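You operate a simulated robot arm through the tools that you are given. There is no shell and no other tool.

You run a simulated robot arm. Do the job below in one go: nothing can be reset, and whatever is moved stays where it is left.

TASK
Change the clogged strainer for a clean one with the same number.
Fine: shut its valve first, open it last, after latching; the old one goes in the short black tray.
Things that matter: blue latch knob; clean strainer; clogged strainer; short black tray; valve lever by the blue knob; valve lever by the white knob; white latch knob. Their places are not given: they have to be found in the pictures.

It is judged by the outcome, as a careful person would: the job done as asked, and still so three seconds after it is handed in. It fails if anything else is knocked over, pushed out of place, dropped, spilled or broken.

THE ROBOT
A 7-joint arm with a two-finger parallel gripper, fixed in place. Base frame: the origin is at the foot of the arm, x ahead of it, y to its left, z up; the work surface is at about z = 0. Units: mm, degrees, N and s.
With the tool pointing down near the work surface it reaches from about 220 to 580 mm from the base axis. Its first joint turns from -66.0 to 66.0 degrees. Payload 2.5 kg.
The TCP is the grasp point between the finger pads, 23 mm short of the fingertips. In the tool frame z runs along the fingers and y along their closing line. The gripper opens to 94 mm. The fingers are 38 mm wide and 10 mm thick; the gripper's body (54 by 96 mm) begins 39 mm behind the TCP.
Orientation is told as [roll, pitch, yaw] about the base's x, y, z axes, in that order, counted from this pose: with the fingers straight down and closing along the base's y, the tool's x points along the base's -x, its y along +y and its z along -z.

THE INTERFACE
- The arm moves only by the tool apply_moves. Its argument "motion" is a list of rows, each a list of 7 numbers: the turn, a rotation vector about the base's x, y, z in rad, then the shift along the base's x, y, z in mm, then the finger opening in mm, from 0 to 94. In form: [[rx, ry, rz, dx, dy, dz, fingers], ...]. A call has 1 to 20 rows; each row shifts and turns the commanded pose from where the row before left it. Rows are played at 5 a second. More than 50 mm and 8.6 degrees between two rows, or a gripper value outside its range, and nothing of the call is played. A pose out of reach is approached as far as the arm can. The call stops where the force on the tool passes 90 N (or 10 N more than at its start, if that is more) or the arm is blocked; 0.2 s more then pass. Each finger travels about 108 mm/s and halts on what it meets, pressing with about 30 N; the grip force reading is that of the motor and also rises with nothing between the fingers. The clock runs only during rows and for 0.2 s after the last one: add rows that do not move to give the fingers time. It gives the time, the measured TCP pose, the force on the tool (base axes), the opening and the grip force at its end, in the units of the frame above (readings bear some noise), with the torque about the TCP (base axes, N m) and any sound that the robot's microphone picked up.
- Cameras (640 x 400 px; columns grow to the right, rows downward): "scene" is fixed at [83.6, -389.9, 551.1]; the picture's right is [0.99, -0.14, 0.00], its down [-0.07, -0.49, -0.87] and it looks along [0.12, 0.86, -0.49] (base axes); focal length 362 px, centre (320, 200). "wrist" rides on the gripper at [86, 16, -75] in the tool frame; the picture's right is [-0.18, 0.98, 0.00], its down [-0.58, -0.11, -0.81] and it looks along [-0.79, -0.15, 0.59] (tool axes); focal length 243 px, centre (320, 200).
- get_image(camera): a new picture of that camera. It takes no simulated time.
- point_at(camera, pixels): for up to 12 pixels [column, row] of the newest picture of that camera ("zoom" is the newest enlarged one), the place [x, y, z] in the base frame of the surface seen there, good to about 2 mm. It takes no simulated time.
- zoom(camera, box): a new picture of the part [left, top, right, bottom] of that camera's present view, enlarged. It takes no simulated time.
- hand_in(): hands the job in; it is judged then, once.

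Open the gripper and draw the arm clear of the work before you hand the job in, unless the task says otherwise.

The tools are called after "Request:" as a command line: name --pt "numbers of a row" for each row, then --argument value for the rest, lists and objects as JSON in quotes. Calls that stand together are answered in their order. apply_moves: Moves the arm, as the interface text tells. Its arguments: {"type":"object","properties":{"motion":{"type":"array"}},"required":["motion"]} The other tools are called the same way: get_image (camera) takes a picture; point_at (camera, pixels) gives the place of the surface under pixels of a picture; zoom (camera, box) takes an enlarged picture of a part of a camera's view; hand_in () hands the job in.

At the start:

```text
time: 0.0
eef_pos: [293.1, 133.6, 354.9]
tool_rot: [0.0, -0.1, 0.0]
contact_force: [0.1, -0.1, -1.3]
moment: [-0.01, -0.01, 0.01]
grip_width: 94.0
finger_force: 0.1
```

scene: 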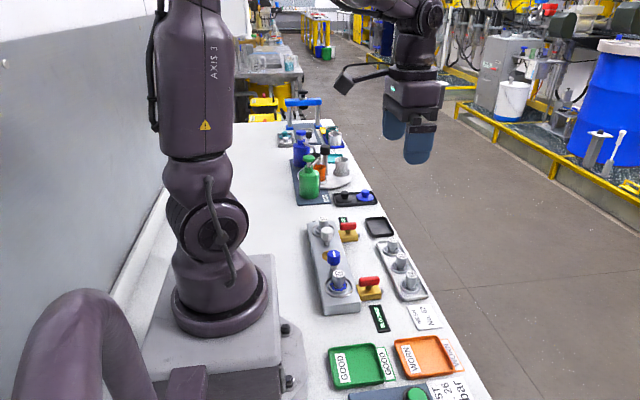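
wrist: 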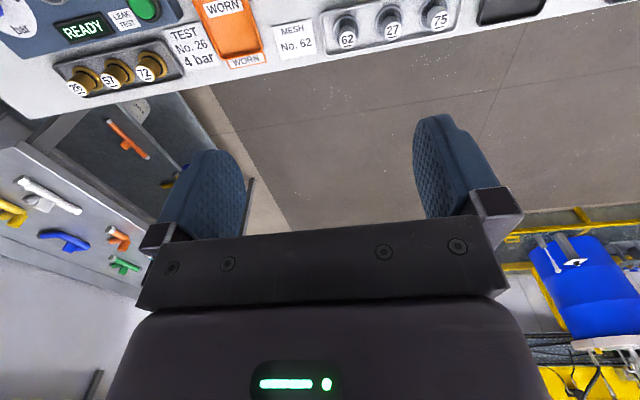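

I'll start by enlarging the work area around the manifold (columns 290-440, rows 190-310) in the scene view and looking at the wrist view.

Request:
zoom --camera "scene" --box '[290, 200, 450, 320]'

Request:
zoom --camera "wrist" --box '[260, 0, 560, 80]'

Request:
zoom --camera "scene" --box '[270, 90, 400, 220]'

Request:
zoom --camera "scene" --box '[310, 290, 490, 400]'

```text
3.33 times, centred on (370, 260) of scene
```

zoom: 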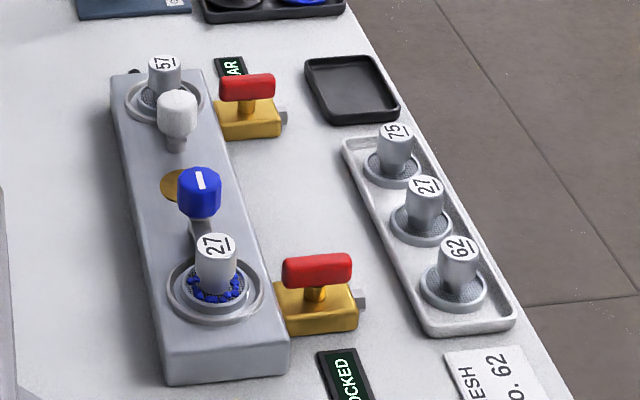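

```text
2.13 times, centred on (410, 40) of wrist
```

zoom: 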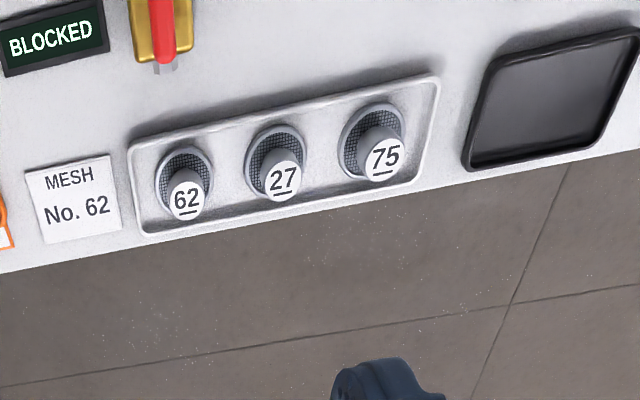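

```text
3.08 times, centred on (335, 155) of scene
```

zoom: 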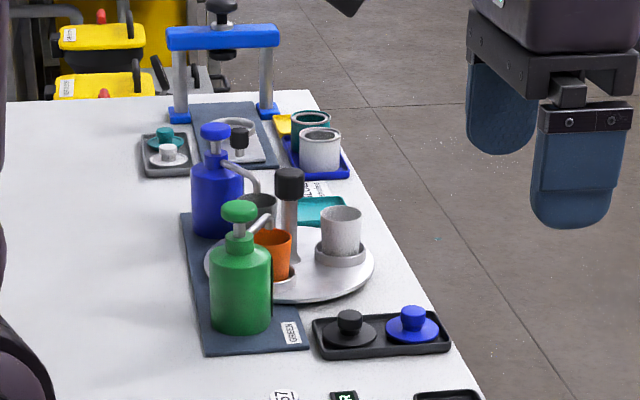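

```text
3.56 times, centred on (400, 345) of scene
```

zoom: 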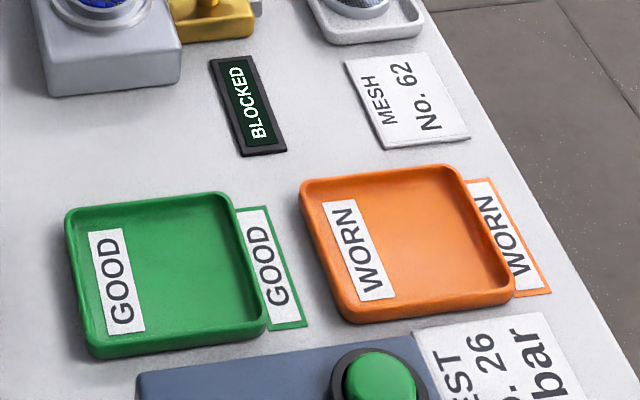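

The clogged strainer (blue debris, "27") sits in the near seat by the blue knob at about (338,280), and the clean "27" looks to be in the middle of the rack at (400,264). I'll zoom closer to check the numbers and the latch shapes.

Request:
zoom --camera "scene" --box '[310, 245, 390, 315]'

Request:
zoom --camera "scene" --box '[300, 210, 380, 260]'

Request:
zoom --camera "scene" --box '[360, 210, 440, 310]'

Request:
point_at --camera "scene" --pixels '[[333, 256], [326, 231], [370, 281], [348, 227], [338, 273], [400, 258], [380, 227], [404, 273], [393, 243], [325, 232], [330, 300], [373, 294]]'

```text
5.71 times, centred on (350, 280) of scene
```

zoom: 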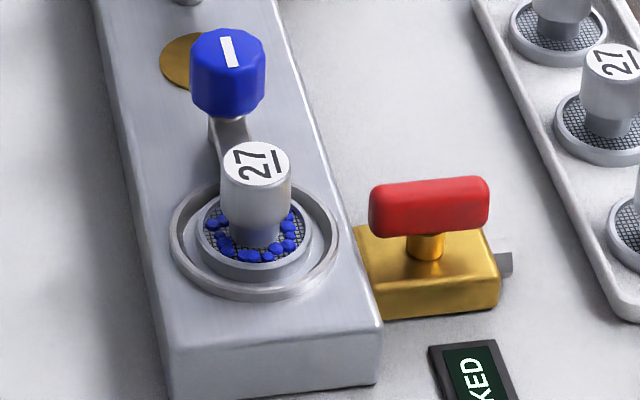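

```text
8.00 times, centred on (340, 235) of scene
```

zoom: 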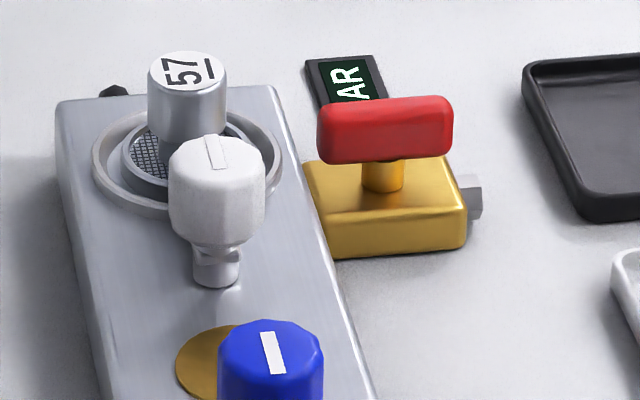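

```text
4.00 times, centred on (400, 260) of scene
```

zoom: 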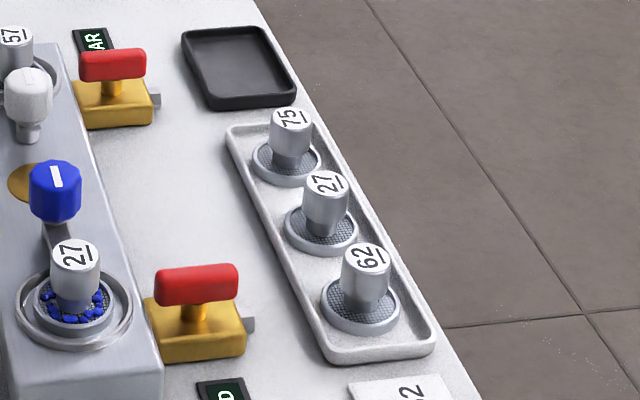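

```text
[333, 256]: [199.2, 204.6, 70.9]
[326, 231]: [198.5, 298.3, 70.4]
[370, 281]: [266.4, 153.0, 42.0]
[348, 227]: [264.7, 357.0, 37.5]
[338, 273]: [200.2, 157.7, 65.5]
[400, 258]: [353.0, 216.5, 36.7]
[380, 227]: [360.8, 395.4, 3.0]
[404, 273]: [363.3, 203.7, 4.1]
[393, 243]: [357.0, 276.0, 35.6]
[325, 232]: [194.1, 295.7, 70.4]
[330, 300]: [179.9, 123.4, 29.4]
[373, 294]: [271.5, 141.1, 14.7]
```

The readings place the blue knob near (199,205,71), the clogged strainer near (200,158,65) and its valve lever near (266,153,42). I'll yaw the gripper 90° and bring the wrist camera above the near end of the manifold, staying high, to see the latch from above.

Request:
apply_moves --pt "0 0 0.1428 -5.7 -2.2 -11.8 94" --pt "0 0 0.1428 -5.7 -2.2 -11.8 94" --pt "0 0 0.1428 -5.7 -2.2 -11.8 94" --pt "0 0 0.1428 -5.7 -2.2 -11.8 94" --pt "0 0 0.1428 -5.7 -2.2 -11.8 94" --pt "0 0 0.1428 -5.7 -2.2 -11.8 94" --pt "0 0 0.1428 -5.7 -2.2 -11.8 94" --pt "0 0 0.1428 -5.7 -2.2 -11.8 94" --pt "0 0 0.1428 -5.7 -2.2 -11.8 94" --pt "0 0 0.1428 -5.7 -2.2 -11.8 94" --pt "0 0 0.1428 -5.7 -2.2 -11.8 94"

Request:
get_image --camera "wrist"

Request:
get_image --camera "scene"

```text
time: 2.4
eef_pos: [232.6, 108.8, 226.4]
tool_rot: [0.1, 0.0, 90.1]
contact_force: [-0.4, 0.3, -0.5]
moment: [-0.01, 0.0, 0.01]
grip_width: 93.9
finger_force: 0.2
```

```text
taken
```

wrist: 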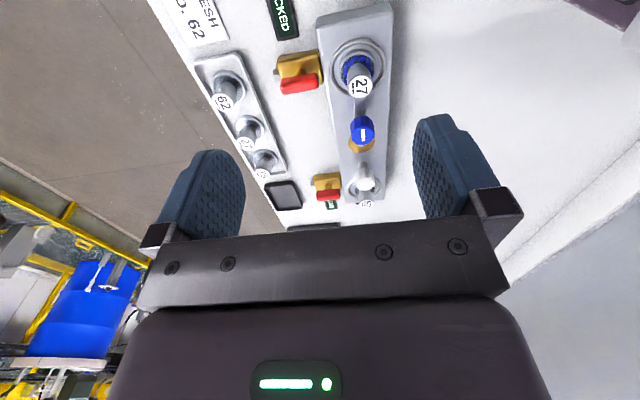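

```text
taken
```

scene: 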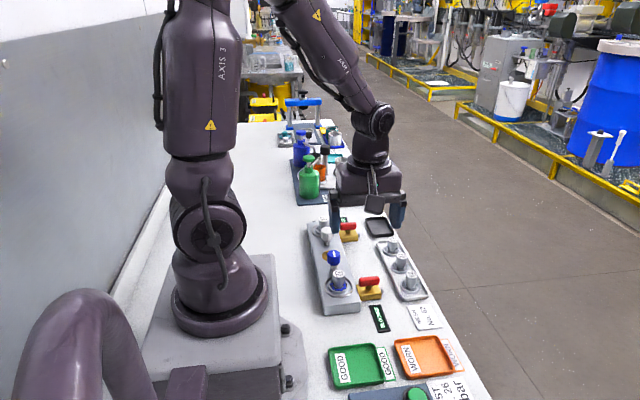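

The wrist view now shows the manifold from above, with blue knob at (362,130), strainer at (360,75), and lever at (298,85). I'll enlarge those regions.

Request:
zoom --camera "wrist" --box '[260, 0, 420, 100]'

Request:
zoom --camera "wrist" --box '[310, 90, 410, 210]'

Request:
zoom --camera "wrist" --box '[190, 40, 310, 220]'

```text
4.00 times, centred on (340, 50) of wrist
```

zoom: 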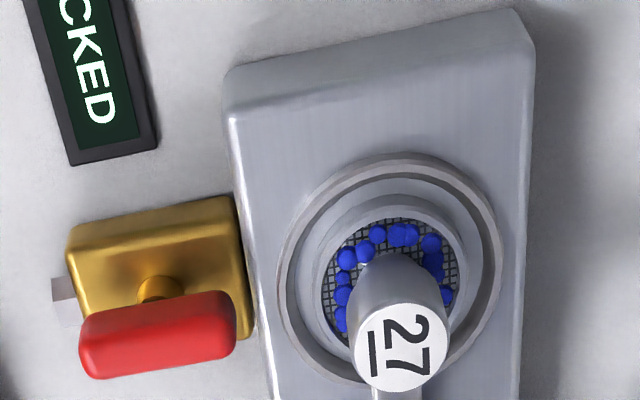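

```text
3.33 times, centred on (360, 150) of wrist
```

zoom: 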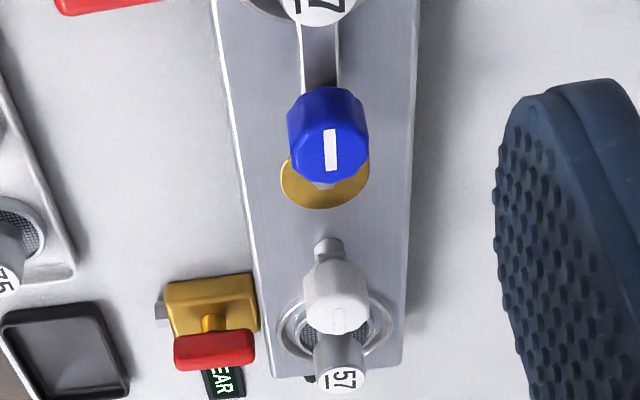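

```text
2.22 times, centred on (250, 130) of wrist
```

zoom: 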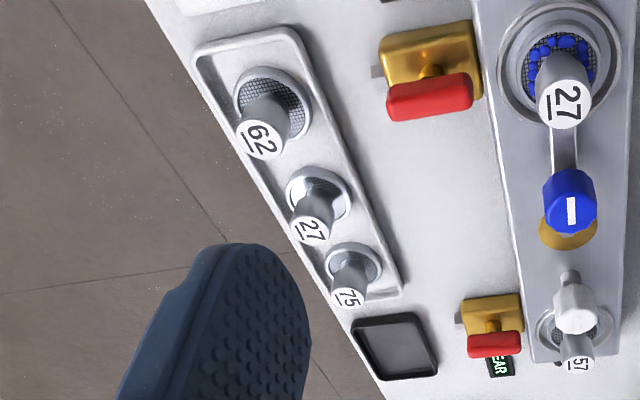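

I'll measure the features in the newest zoom (lever ends, strainers' tops, latch arm, black tray, knob).

Request:
point_at --camera "zoom" --pixels '[[391, 108], [469, 92], [562, 90], [571, 210], [565, 150], [573, 310], [570, 280], [578, 352], [395, 348], [306, 232], [348, 298], [262, 142]]'

Request:
zoom --camera "wrist" --box '[330, 80, 390, 150]'

Request:
zoom --camera "wrist" --box '[320, 140, 400, 210]'

```text
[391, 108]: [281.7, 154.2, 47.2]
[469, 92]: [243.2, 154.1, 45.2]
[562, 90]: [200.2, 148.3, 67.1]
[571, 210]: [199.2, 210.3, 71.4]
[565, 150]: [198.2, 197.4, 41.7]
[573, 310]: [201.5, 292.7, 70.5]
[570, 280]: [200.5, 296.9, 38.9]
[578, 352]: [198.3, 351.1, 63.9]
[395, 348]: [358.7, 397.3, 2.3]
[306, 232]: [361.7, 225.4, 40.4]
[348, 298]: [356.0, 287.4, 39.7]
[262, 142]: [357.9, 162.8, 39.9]
```

```text
5.71 times, centred on (360, 115) of wrist
```

zoom: 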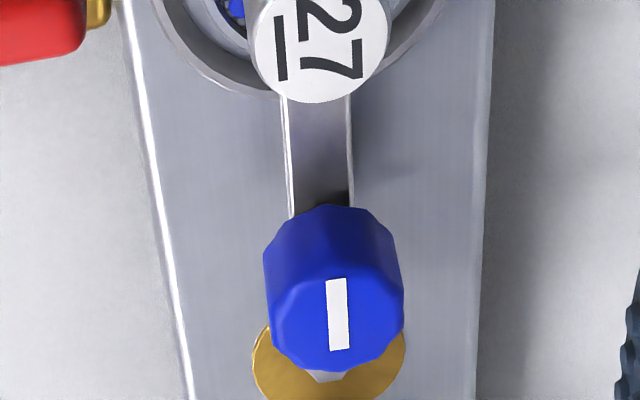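

```text
5.71 times, centred on (360, 175) of wrist
```

zoom: 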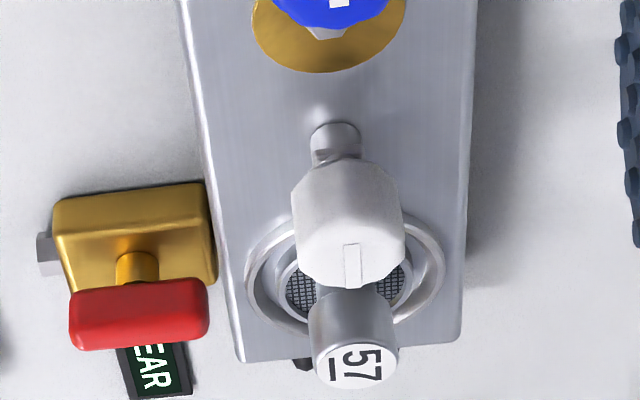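

I'll measure the brass disk and the latch pivot to understand how the blue latch works.

Request:
zoom --camera "wrist" --box '[320, 90, 400, 170]'

Request:
point_at --camera "wrist" --pixels '[[350, 146], [374, 146], [361, 151], [361, 145], [360, 103], [360, 110], [363, 133], [362, 120], [352, 106], [366, 106], [329, 120], [388, 120]]'

Request:
zoom --camera "scene" --box '[315, 240, 355, 300]'

```text
5.00 times, centred on (360, 130) of wrist
```

zoom: 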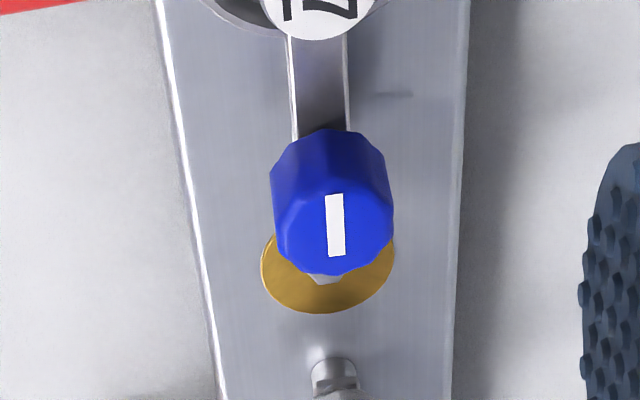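

```text
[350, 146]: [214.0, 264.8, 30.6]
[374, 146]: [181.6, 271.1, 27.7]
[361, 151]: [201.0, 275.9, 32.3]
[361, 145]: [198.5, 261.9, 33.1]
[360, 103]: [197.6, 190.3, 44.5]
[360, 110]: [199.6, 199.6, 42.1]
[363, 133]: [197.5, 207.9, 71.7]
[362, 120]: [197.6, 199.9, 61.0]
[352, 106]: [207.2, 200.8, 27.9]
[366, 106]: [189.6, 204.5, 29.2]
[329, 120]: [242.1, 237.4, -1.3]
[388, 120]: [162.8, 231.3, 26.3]
```

```text
6.67 times, centred on (335, 270) of scene
```

zoom: 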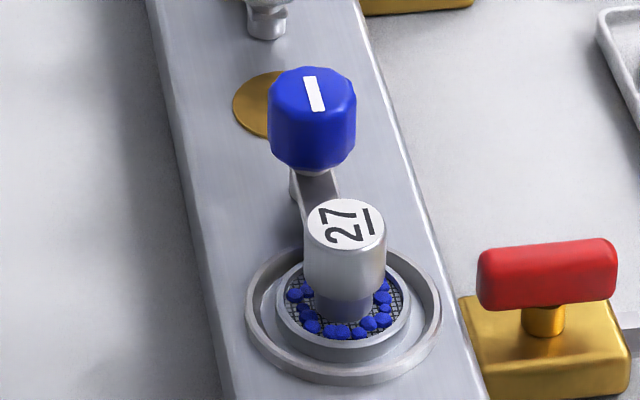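

The brass disk at about (198,255) is just a flush plate; the blue knob (198,206, top z≈71) carries an arm at z≈43 reaching toward the strainer. Next I'll measure the red lever by the blue knob precisely.

Request:
point_at --camera "scene" --pixels '[[360, 280], [378, 278], [369, 277], [369, 279], [369, 284], [369, 288], [362, 292], [380, 291], [366, 296], [363, 278], [376, 276], [385, 292]]'

Request:
zoom --camera "scene" --box '[350, 265, 395, 305]'

```text
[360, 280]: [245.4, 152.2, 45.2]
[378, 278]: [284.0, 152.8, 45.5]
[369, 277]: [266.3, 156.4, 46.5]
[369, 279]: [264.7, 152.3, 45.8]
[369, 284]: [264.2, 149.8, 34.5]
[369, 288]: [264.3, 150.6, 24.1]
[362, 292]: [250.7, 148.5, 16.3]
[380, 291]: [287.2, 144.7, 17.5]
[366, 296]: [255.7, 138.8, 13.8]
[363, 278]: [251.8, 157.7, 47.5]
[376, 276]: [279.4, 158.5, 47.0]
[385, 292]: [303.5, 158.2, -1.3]
```

```text
10.00 times, centred on (372, 285) of scene
```

zoom: 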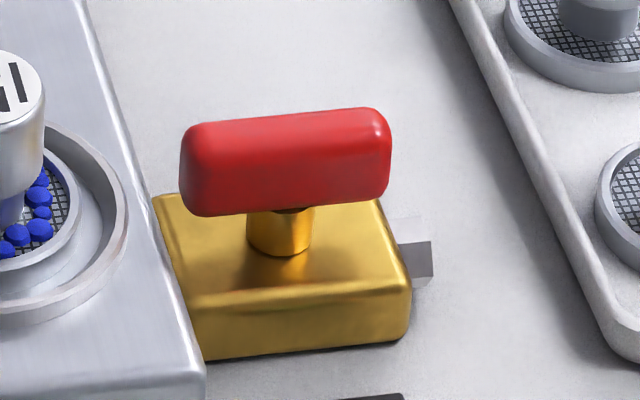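

The lever spans x≈244–287, centre about (265,155), z≈31–47, with the post on a brass block topping at z≈17. I'll check the manifold edge clearance and the block's limits before going down.

Request:
point_at --camera "zoom" --pixels '[[130, 180], [150, 250], [118, 240], [110, 200], [180, 220], [390, 225], [380, 320], [280, 240], [250, 235], [312, 230], [420, 260], [280, 200]]'

Request:
zoom --camera "wrist" --box '[265, 40, 345, 110]'

```text
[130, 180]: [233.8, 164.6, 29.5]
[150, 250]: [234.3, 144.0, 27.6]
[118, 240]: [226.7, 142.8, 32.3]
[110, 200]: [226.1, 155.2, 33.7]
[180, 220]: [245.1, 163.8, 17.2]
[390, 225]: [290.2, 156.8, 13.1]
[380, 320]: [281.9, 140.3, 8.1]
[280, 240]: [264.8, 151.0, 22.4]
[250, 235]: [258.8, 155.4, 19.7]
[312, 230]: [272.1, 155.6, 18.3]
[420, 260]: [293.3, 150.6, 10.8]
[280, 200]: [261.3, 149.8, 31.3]
```

```text
5.71 times, centred on (305, 75) of wrist
```

zoom: 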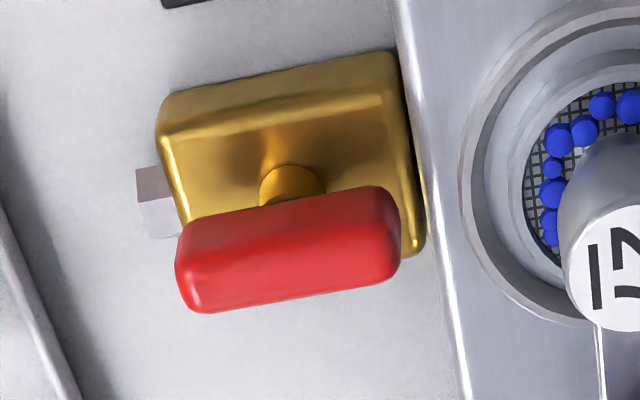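

The manifold edge is at x≈235 and the lever post at about (265.4,155.5), so there is room. I'll turn back to yaw 0, move above the lever at z=120 with the fingers 50 mm open.

Request:
apply_moves --pt "0 0 -0.1428 3 4.2 -9.7 50" --pt "0 0 -0.1428 3 4.2 -9.7 50" --pt "0 0 -0.1428 3 4.2 -9.7 50" --pt "0 0 -0.1428 3 4.2 -9.7 50" --pt "0 0 -0.1428 3 4.2 -9.7 50" --pt "0 0 -0.1428 3 4.2 -9.7 50" --pt "0 0 -0.1428 3 4.2 -9.7 50" --pt "0 0 -0.1428 3 4.2 -9.7 50" --pt "0 0 -0.1428 3 4.2 -9.7 50" --pt "0 0 -0.1428 3 4.2 -9.7 50" --pt "0 0 -0.1428 2.8 4.7 -9.4 50" --pt "0 0 0 0 0 0 50"

Request:
get_image --camera "scene"

Request:
get_image --camera "wrist"

```text
time: 5.0
eef_pos: [262.9, 155.2, 120.3]
tool_rot: [0.0, 0.0, -0.2]
contact_force: [0.0, -0.1, -0.1]
moment: [0.03, -0.01, 0.02]
grip_width: 49.7
finger_force: 0.2
```

```text
taken
```

scene: 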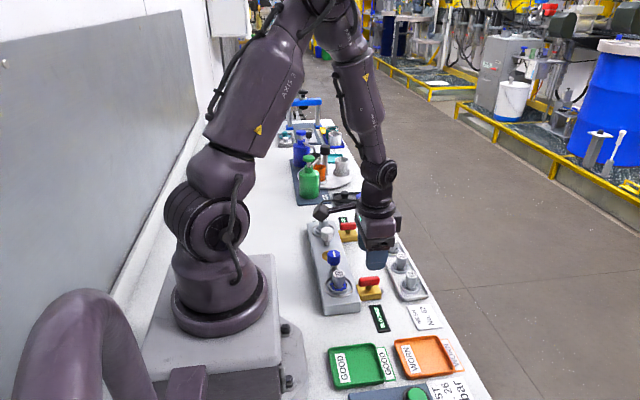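

```text
taken
```

wrist: 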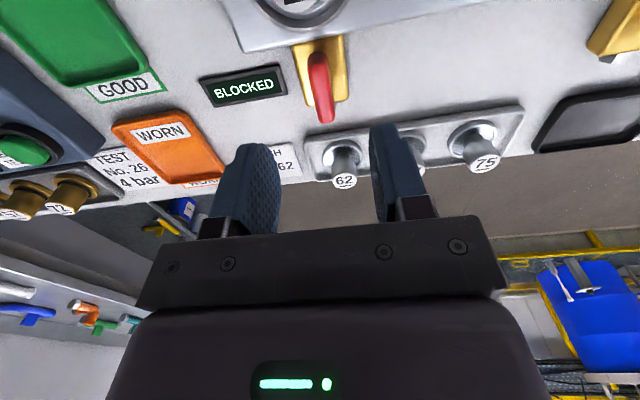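

The gripper is centred over the lever. I'll shift 2 mm in x and descend to z≈46 with the fingers straddling the handle.

Request:
apply_moves --pt "0 0 0 2.2 0 -15 50" --pt "0 0 0 0 0 -15 50" --pt "0 0 0 0 0 -15 50" --pt "0 0 0 0 0 -15 50" --pt "0 0 0 0 0 -7 50" --pt "0 0 0 0 0 -6 50" --pt "0 0 0 0 0 0 50"

Request:
zoom --camera "scene" --box '[310, 220, 430, 320]'

```text
time: 6.6
eef_pos: [267.1, 154.2, 45.2]
tool_rot: [0.0, 0.0, -0.1]
contact_force: [0.5, 0.7, 0.3]
moment: [0.02, 0.02, -0.01]
grip_width: 49.9
finger_force: 0.0
```

```text
4.00 times, centred on (370, 270) of scene
```

zoom: 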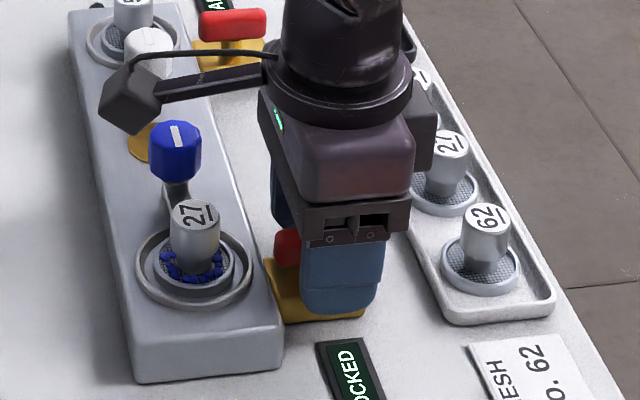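

The fingers straddle the lever without contact. I'll close gently and read the grip.

Request:
apply_moves --pt "0 0 0 0 0 0 30" --pt "0 0 0 0 0 0 18" --pt "0 0 0 0 0 0 8" --pt "0 0 0 0 0 0 6" --pt "0 0 0 0 0 0 6"

```text
time: 7.8
eef_pos: [266.9, 156.0, 47.5]
tool_rot: [0.0, -0.1, 0.0]
contact_force: [-0.1, 10.8, -6.8]
moment: [-0.03, -0.2, -0.05]
grip_width: 13.1
finger_force: 45.4
```

The lever is gripped at 13.1 mm. I'll try a small clockwise turn (viewed from above) to feel for which way it moves.

Request:
apply_moves --pt "0 0 -0.07 0 0 0 6" --pt "0 0 -0.07 0 0 0 6" --pt "0 0 0 0 0 0 6"

```text
time: 8.6
eef_pos: [267.6, 156.6, 47.3]
tool_rot: [0.1, -0.2, -8.1]
contact_force: [7.2, 16.5, 3.3]
moment: [0.07, 1.5, -0.01]
grip_width: 13.0
finger_force: 45.1
```

Yaw reached -8° with almost no torque about z. I'll check the picture to see if the lever turned.

Request:
zoom --camera "scene" --box '[330, 250, 410, 310]'

Request:
get_image --camera "wrist"

```text
6.67 times, centred on (370, 280) of scene
```

zoom: 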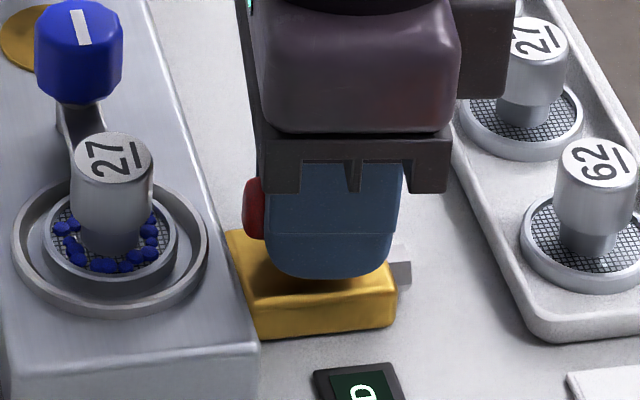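

```text
taken
```

wrist: 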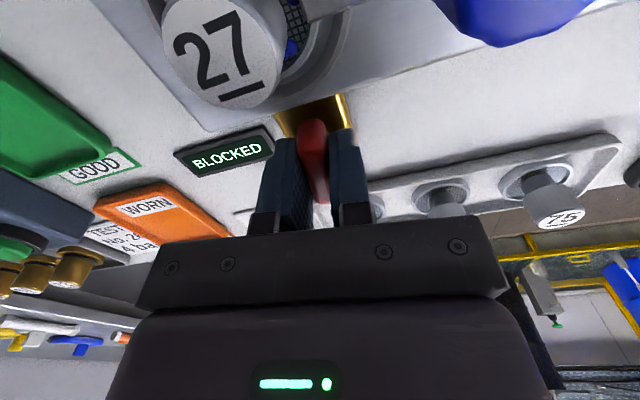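

The lever stayed aligned with the fingers, so it turns this way. I'll continue clockwise in small steps with a slight y correction for the side force.

Request:
apply_moves --pt "0 0 -0.1 0.3 0.7 0 6" --pt "0 0 -0.1 0.3 0.7 0 6" --pt "0 0 -0.1 0 0 0 6" --pt "0 0 0 0 0 0 6"

Request:
zoom --camera "scene" --box '[330, 250, 410, 310]'

```text
time: 9.6
eef_pos: [266.8, 155.9, 46.4]
tool_rot: [-0.2, 0.0, -25.5]
contact_force: [0.9, -6.7, 2.1]
moment: [0.17, -0.39, 0.0]
grip_width: 13.0
finger_force: 45.1
```

```text
6.67 times, centred on (370, 280) of scene
```

zoom: 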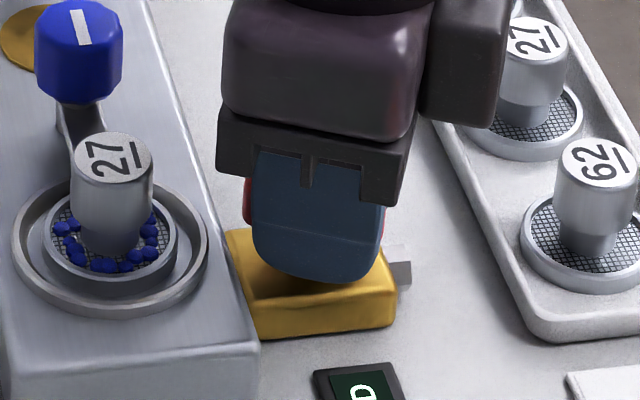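

It's turning freely (torque near zero). I'll continue toward -85°.

Request:
apply_moves --pt "0 0 -0.12 0 0 0 6" --pt "0 0 -0.12 0 0 0 6" --pt "0 0 -0.12 0 0 0 6" --pt "0 0 -0.12 0 0 0 6" --pt "0 0 0 0 0 0 6"

```text
time: 10.8
eef_pos: [266.5, 154.1, 46.2]
tool_rot: [-0.4, 0.0, -53.1]
contact_force: [-13.0, -32.6, 32.6]
moment: [0.24, -0.21, 0.1]
grip_width: 13.0
finger_force: 45.1
```

Side and vertical forces have risen to about 33 N. I'll check the pictures before continuing.

Request:
zoom --camera "scene" --box '[330, 250, 410, 310]'

Request:
get_image --camera "scene"

Request:
get_image --camera "wrist"

```text
6.67 times, centred on (370, 280) of scene
```

zoom: 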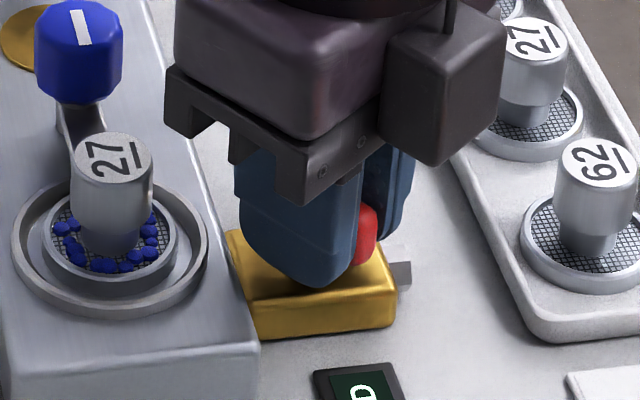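

```text
taken
```

scene: 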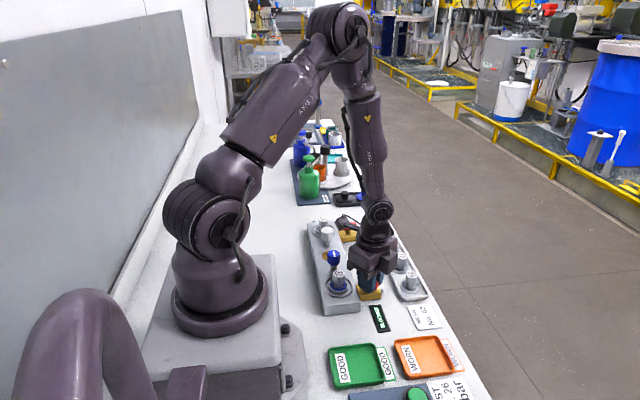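

```text
taken
```

wrist: 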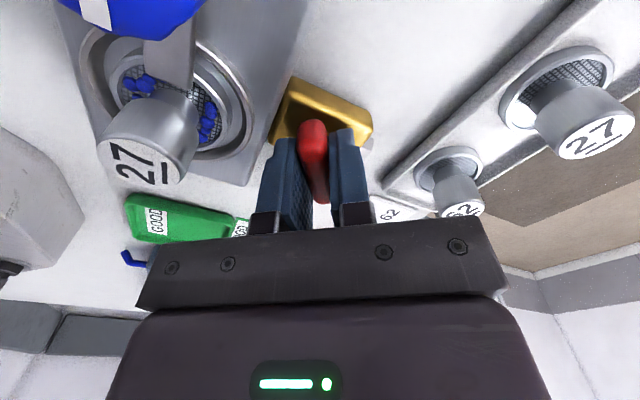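

The lever follows the fingers (now about 53° round), and the side force comes from a small offset. I'll relieve it with a small shift, then check.

Request:
apply_moves --pt "0 0 0 -0.5 -1.0 0.8 6" --pt "0 0 0 0 0 0 6"

```text
time: 11.4
eef_pos: [266.4, 154.0, 46.0]
tool_rot: [-0.2, 0.0, -52.8]
contact_force: [-2.4, -20.6, -33.0]
moment: [0.34, -0.75, 0.02]
grip_width: 13.2
finger_force: 45.4
```

The arm is stiff (0.8 mm of z changed the force by 65 N), so corrections need to be tiny. I'll shift back 0.4 mm in z and 0.6 mm in y.

Request:
apply_moves --pt "0 0 0 -0.1 -0.6 -0.4 6" --pt "0 0 0 0 0 0 6"

```text
time: 12.0
eef_pos: [265.7, 154.4, 47.7]
tool_rot: [-0.2, 0.0, -52.9]
contact_force: [-3.1, -16.6, -32.1]
moment: [-0.3, -0.75, 0.01]
grip_width: 12.8
finger_force: 45.0
```

The vertical force is just grip friction and is harmless. I'll continue the turn with 5 small rows.

Request:
apply_moves --pt "0 0 -0.12 -0.1 -0.2 -0.1 6" --pt "0 0 -0.12 -0.1 -0.2 -0.1 6" --pt "0 0 -0.12 -0.1 -0.2 0 6" --pt "0 0 -0.12 -0.1 0 0 6" --pt "0 0 0 0 0 0 6"

```text
time: 13.2
eef_pos: [264.3, 153.0, 47.4]
tool_rot: [-0.3, 0.0, -80.3]
contact_force: [-18.6, -17.9, 20.6]
moment: [0.89, -0.13, 0.02]
grip_width: 13.0
finger_force: 45.4
```

At -80° with no stop felt yet. I'll go on to -90° in two small rows.

Request:
apply_moves --pt "0 0 -0.085 0 0 0 6" --pt "0 0 -0.085 0 0 0 6" --pt "0 0 0 0 0 0 6"

Request:
zoom --camera "scene" --box '[330, 240, 430, 320]'

```text
time: 14.0
eef_pos: [264.3, 154.8, 48.0]
tool_rot: [-0.3, 0.0, -90.1]
contact_force: [-24.4, -13.0, 34.6]
moment: [-0.33, -0.27, 0.09]
grip_width: 12.9
finger_force: 45.3
```

```text
5.00 times, centred on (380, 280) of scene
```

zoom: 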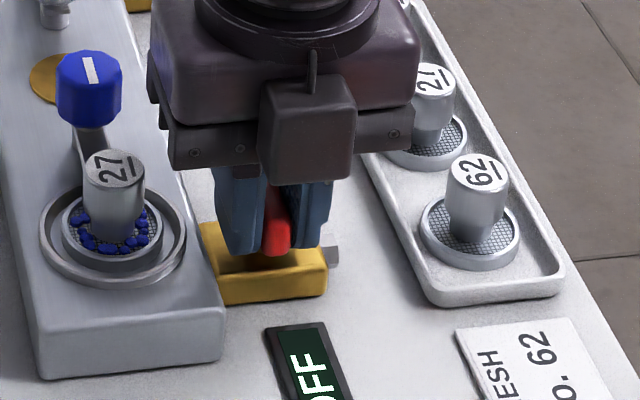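

The display beside the valve now reads "OFF", so the valve is shut with its lever along y. I'll open the fingers slightly (30 mm) and rise straight up.

Request:
apply_moves --pt "0 0 0 0 0 0 20" --pt "0 0 0 0 0 0 30" --pt "0 0 0 0 0 0 30" --pt "0 0 0 0 0 8 30" --pt "0 0 0 0 0 12 30" --pt "0 0 0 0 0 20 30" --pt "0 0 0 0 0 30 30" --pt "0 0 0 0 0 0 30"

Request:
zoom --camera "scene" --box '[290, 200, 450, 320]'

Request:
get_image --camera "wrist"

```text
time: 15.8
eef_pos: [265.8, 154.7, 116.4]
tool_rot: [-0.1, 0.1, -90.0]
contact_force: [0.0, -0.6, 0.8]
moment: [-0.02, -0.03, -0.03]
grip_width: 30.1
finger_force: 0.1
```

```text
3.33 times, centred on (370, 260) of scene
```

zoom: 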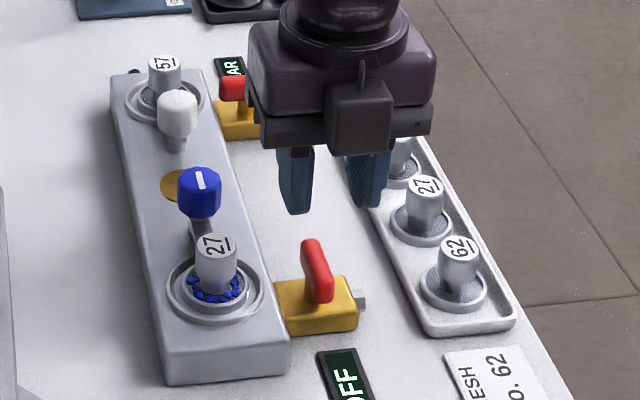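

```text
taken
```

wrist: 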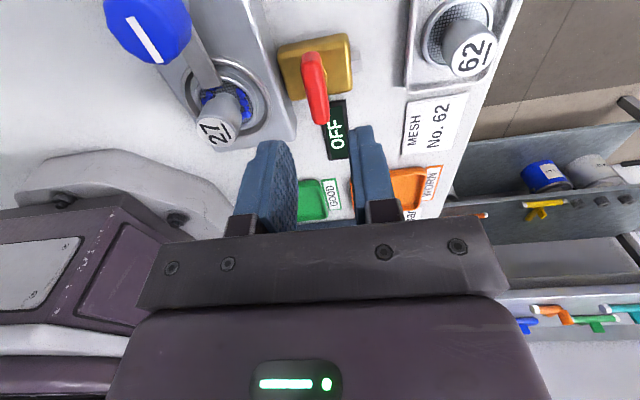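

The valve is cleanly shut. From this side, the wrist camera sees the latch arm between knob and strainer at around (205,65); I'll enlarge it.

Request:
zoom --camera "wrist" --box '[100, 0, 300, 160]'

Request:
point_at --camera "wrist" --pixels '[[145, 38], [200, 60], [206, 75], [212, 87], [213, 132], [230, 110], [195, 105], [248, 92], [197, 98], [115, 30], [185, 40], [150, 60]]'

```text
2.50 times, centred on (200, 80) of wrist
```

zoom: 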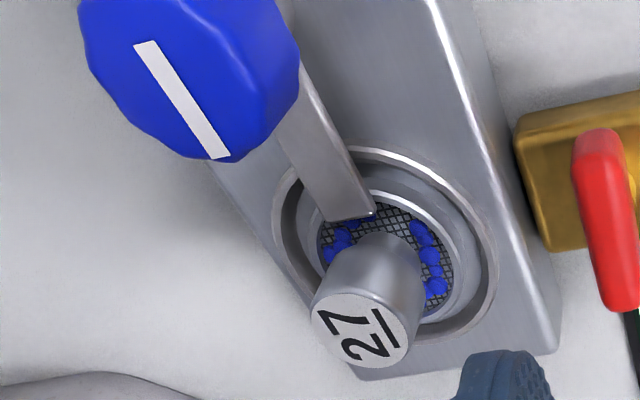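

```text
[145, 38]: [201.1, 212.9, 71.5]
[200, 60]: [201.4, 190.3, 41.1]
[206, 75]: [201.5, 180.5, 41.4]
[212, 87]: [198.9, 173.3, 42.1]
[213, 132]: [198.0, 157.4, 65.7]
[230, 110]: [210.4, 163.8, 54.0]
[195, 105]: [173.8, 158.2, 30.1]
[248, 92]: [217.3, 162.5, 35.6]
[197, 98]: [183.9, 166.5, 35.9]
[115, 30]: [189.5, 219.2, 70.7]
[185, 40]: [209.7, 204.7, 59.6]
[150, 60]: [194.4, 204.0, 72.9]
```

The arm is a flat bar at z≈42 whose end (y≈172) lies over the strainer's rim, so a quarter turn of the blue knob frees it. I'll measure the knob's outline to get its centre.

Request:
zoom --camera "scene" --box '[318, 240, 350, 280]'

Request:
point_at --camera "scene" --pixels '[[334, 254], [329, 255], [339, 254], [334, 251], [334, 257], [334, 260], [334, 263], [329, 261], [339, 261], [334, 265], [335, 267], [326, 230]]'

```text
10.00 times, centred on (334, 260) of scene
```

zoom: 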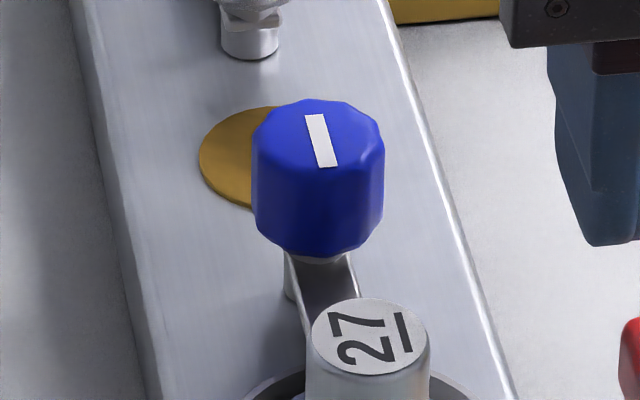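

```text
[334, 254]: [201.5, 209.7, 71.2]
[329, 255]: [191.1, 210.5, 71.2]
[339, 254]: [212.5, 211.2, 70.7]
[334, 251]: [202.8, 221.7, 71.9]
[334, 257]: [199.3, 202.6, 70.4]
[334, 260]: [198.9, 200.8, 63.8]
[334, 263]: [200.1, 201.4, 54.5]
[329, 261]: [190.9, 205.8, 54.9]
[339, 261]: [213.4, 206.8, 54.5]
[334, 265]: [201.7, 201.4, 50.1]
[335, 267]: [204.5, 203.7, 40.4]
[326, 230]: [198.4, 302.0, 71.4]
```

Knob centre works out near (200.5, 211.5), radius ~12.5, z≈48–72. I'll move above it at z≈116 with the fingers 60 mm open, keeping yaw -90.

Request:
apply_moves --pt "0 0 0 -16.3 14.2 0 60" --pt "0 0 0 -16.3 14.2 0 60" --pt "0 0 0 -16.3 14.2 0 60" --pt "0 0 0 -16.3 14.2 0 60" --pt "0 0 0 0 0 0 60" --pt "0 0 0 0 0 0 60"

Request:
zoom --camera "scene" --box '[290, 200, 410, 300]'

```text
time: 17.2
eef_pos: [200.6, 211.6, 115.8]
tool_rot: [-0.1, 0.0, -90.0]
contact_force: [0.2, -0.1, 0.3]
moment: [0.02, 0.02, 0.02]
grip_width: 60.1
finger_force: 0.0
```

```text
4.00 times, centred on (350, 250) of scene
```

zoom: 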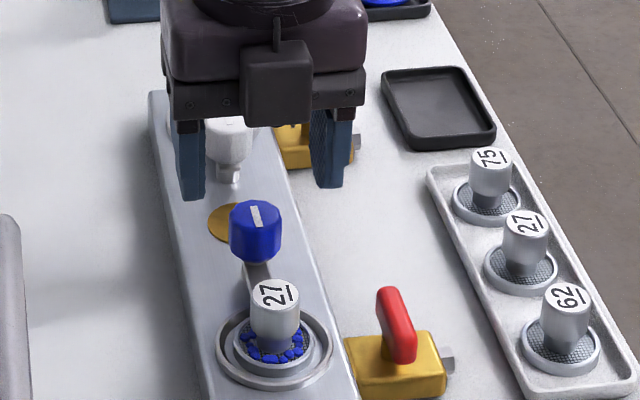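

The gripper is centred over the blue knob. I'll descend to z≈70 so the tips stay above the latch arm (z≈42).

Request:
apply_moves --pt "0 0 0 0 0 -15 60" --pt "0 0 0 0 0 -15 60" --pt "0 0 0 0 0 -10 60" --pt "0 0 0 0 0 -6 60" --pt "0 0 0 0 0 0 60"

Request:
zoom --camera "scene" --box '[290, 210, 390, 300]'

Request:
get_image --camera "wrist"

```text
time: 18.4
eef_pos: [200.8, 212.0, 72.1]
tool_rot: [0.1, 0.0, -90.0]
contact_force: [-0.3, -0.1, 0.6]
moment: [0.01, 0.03, -0.01]
grip_width: 59.9
finger_force: 0.0
```

```text
4.44 times, centred on (340, 255) of scene
```

zoom: 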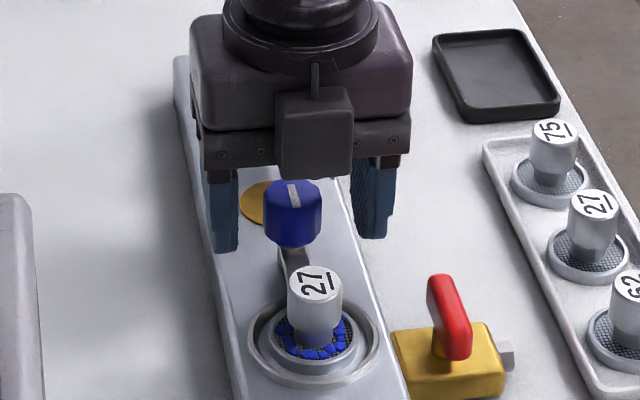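

```text
taken
```

wrist: 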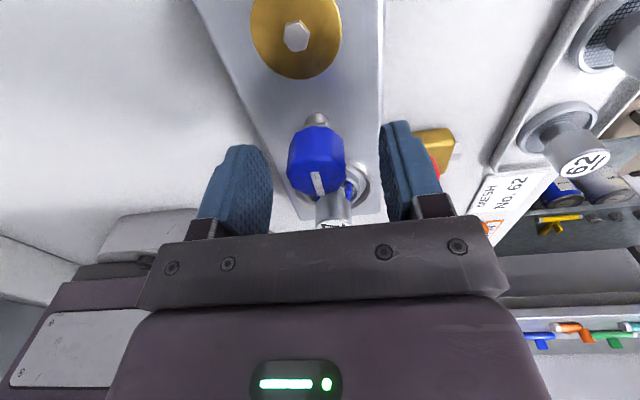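

The knob sits between the fingers. I'll lower 1.5 mm more and close onto it.

Request:
apply_moves --pt "0 0 0 0 0 -1.5 45" --pt "0 0 0 0 0 0 30" --pt "0 0 0 0 0 0 20" --pt "0 0 0 0 0 0 16" --pt "0 0 0 0 0 0 16"

```text
time: 19.6
eef_pos: [199.8, 212.2, 70.5]
tool_rot: [-0.1, 0.0, -90.0]
contact_force: [-11.2, 0.9, 1.4]
moment: [0.08, -0.36, 0.02]
grip_width: 27.7
finger_force: 44.6
```

Knob is gripped at 27.7 mm. I'll try a small counter-clockwise turn and watch the torque.

Request:
apply_moves --pt "0 0 0.07 -0.3 0 0 16" --pt "0 0 0.07 0 0 0 16" --pt "0 0 0 0 0 0 16"

Request:
zoom --camera "scene" --box '[310, 235, 370, 295]'

```text
time: 20.4
eef_pos: [199.7, 212.4, 70.5]
tool_rot: [0.0, 0.0, -82.0]
contact_force: [-9.8, 4.2, 2.0]
moment: [-0.01, 0.2, -0.24]
grip_width: 27.5
finger_force: 44.8
```

```text
6.67 times, centred on (340, 265) of scene
```

zoom: 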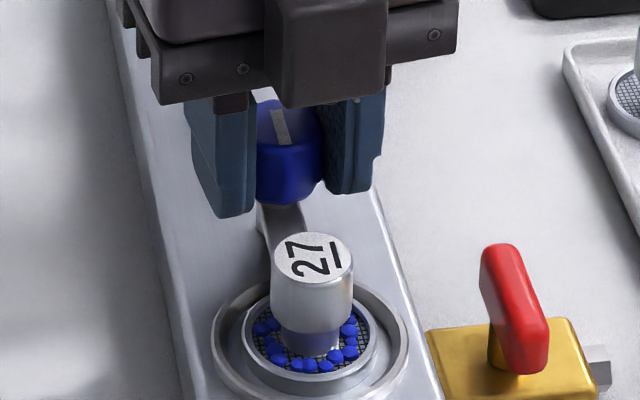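

Torque is -0.24 N·m; it's unclear whether the arm moved. I'll turn a further ~8° and compare torque and picture.

Request:
apply_moves --pt "0 0 0.07 0 0 0 16" --pt "0 0 0.07 0 0 0 16" --pt "0 0 0 0 0 0 16"

Request:
zoom --camera "scene" --box '[310, 235, 370, 295]'

Request:
get_image --camera "wrist"

```text
time: 21.2
eef_pos: [200.5, 211.0, 70.5]
tool_rot: [0.0, 0.0, -74.0]
contact_force: [-10.4, 0.8, 11.4]
moment: [0.35, 0.17, -0.62]
grip_width: 26.9
finger_force: 44.7
```

```text
6.67 times, centred on (340, 265) of scene
```

zoom: 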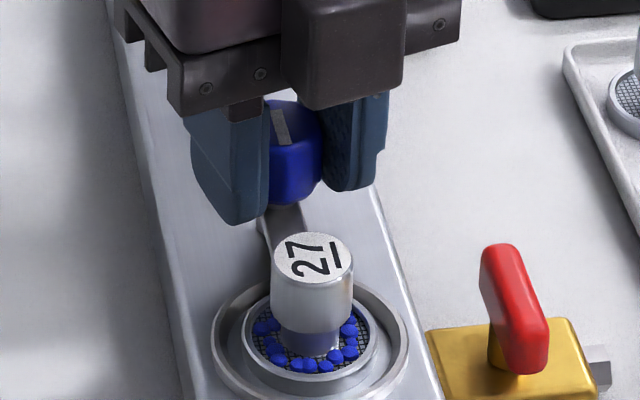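

```text
taken
```

wrist: 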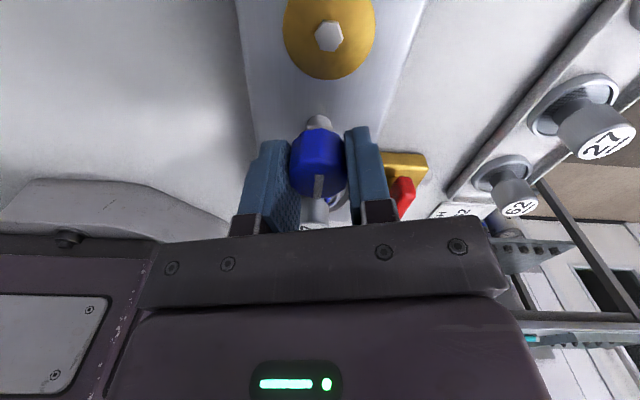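

Torque has grown to -0.62 N·m and the arm hasn't moved, so counter-clockwise looks like the stop. I'll turn back clockwise past the original angle and compare.

Request:
apply_moves --pt "0 0 -0.1 0 0 0 16" --pt "0 0 -0.1 0 0 0 16" --pt "0 0 -0.1 0 0 0 16" --pt "0 0 -0.1 0 0 0 16" --pt "0 0 0 0 0 0 16"

Request:
zoom --camera "scene" --box '[310, 235, 370, 295]'

```text
time: 22.4
eef_pos: [199.3, 212.0, 69.5]
tool_rot: [0.0, 0.0, -97.1]
contact_force: [-13.9, -7.2, 25.6]
moment: [-0.31, 0.04, 0.06]
grip_width: 26.9
finger_force: 45.0
```

```text
6.67 times, centred on (340, 265) of scene
```

zoom: 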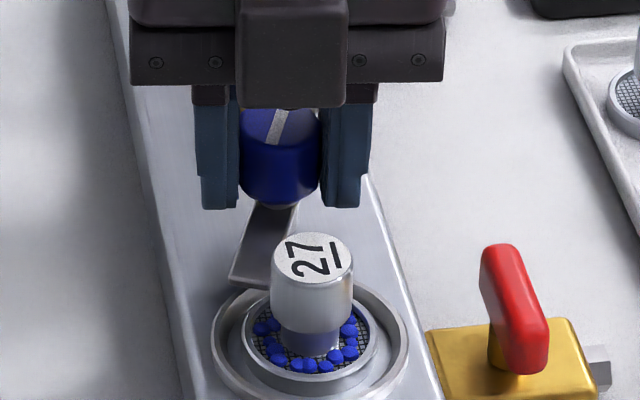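

Clockwise is the free direction: the arm has swung toward -x by about 23°. I'll continue clockwise in small steps and watch the pose.

Request:
apply_moves --pt "0 0 -0.1 0 0 0 16" --pt "0 0 -0.1 0 0 0 16" --pt "0 0 -0.1 0 0 0 16" --pt "0 0 -0.1 0 0 0 16" --pt "0 0 0 0 0 0 16"

Request:
zoom --camera "scene" --box '[310, 235, 370, 295]'

```text
time: 23.6
eef_pos: [198.5, 212.7, 70.2]
tool_rot: [-0.3, -0.2, -119.8]
contact_force: [-27.7, -3.7, 23.7]
moment: [0.35, -0.76, 0.03]
grip_width: 27.0
finger_force: 44.7
```

```text
6.67 times, centred on (340, 265) of scene
```

zoom: 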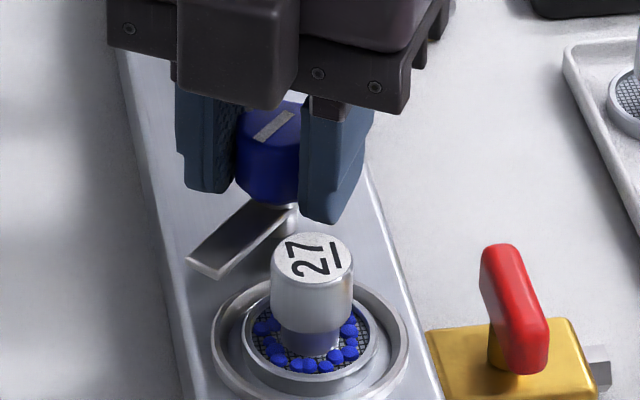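

The arm is now about 46° clear of the strainer. I'll continue another ~23°, easing the side force in x.

Request:
apply_moves --pt "0 0 -0.1 -0.3 0 0 16" --pt "0 0 -0.1 -0.2 0 0 16" --pt "0 0 -0.1 0 0 0 16" --pt "0 0 -0.1 0 0 0 16" --pt "0 0 0 0 0 0 16"

Request:
zoom --camera "scene" --box '[310, 235, 370, 295]'

Request:
get_image --camera "scene"

```text
time: 24.8
eef_pos: [198.2, 213.5, 69.8]
tool_rot: [-0.3, -0.3, -142.6]
contact_force: [-32.1, 5.7, 20.5]
moment: [-0.26, -0.6, 0.04]
grip_width: 27.1
finger_force: 44.4
```

```text
6.67 times, centred on (340, 265) of scene
```

zoom: 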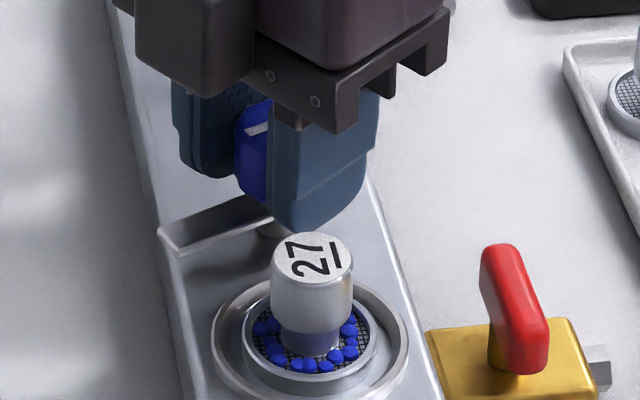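

```text
taken
```

scene: 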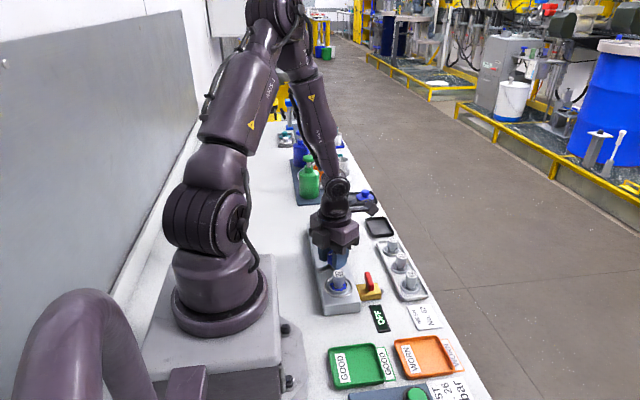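

The arm is about 68° round and clear of the strainer. I'll add ~17° more for full clearance if the wrist allows.

Request:
apply_moves --pt "0 0 -0.1 -0.2 0.1 0 16" --pt "0 0 -0.1 -0.2 0.1 0 16" --pt "0 0 -0.1 0 0 0 16" --pt "0 0 0 0 0 0 16"

Request:
zoom --camera "scene" --box '[310, 235, 370, 295]'

```text
time: 25.8
eef_pos: [196.9, 214.9, 69.3]
tool_rot: [-0.3, -0.4, -159.7]
contact_force: [-22.0, 18.3, -2.0]
moment: [-0.72, 0.81, 0.01]
grip_width: 26.8
finger_force: 45.0
```

```text
6.67 times, centred on (340, 265) of scene
```

zoom: 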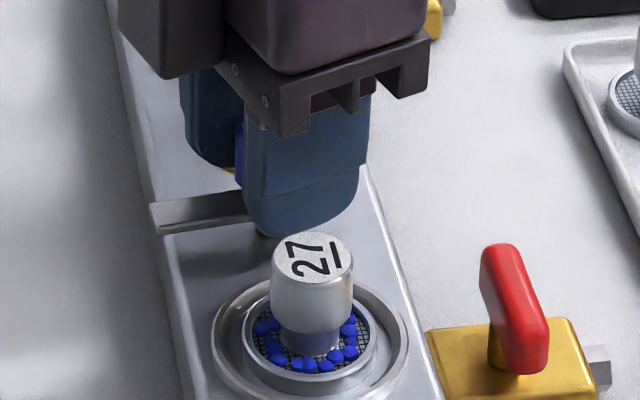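

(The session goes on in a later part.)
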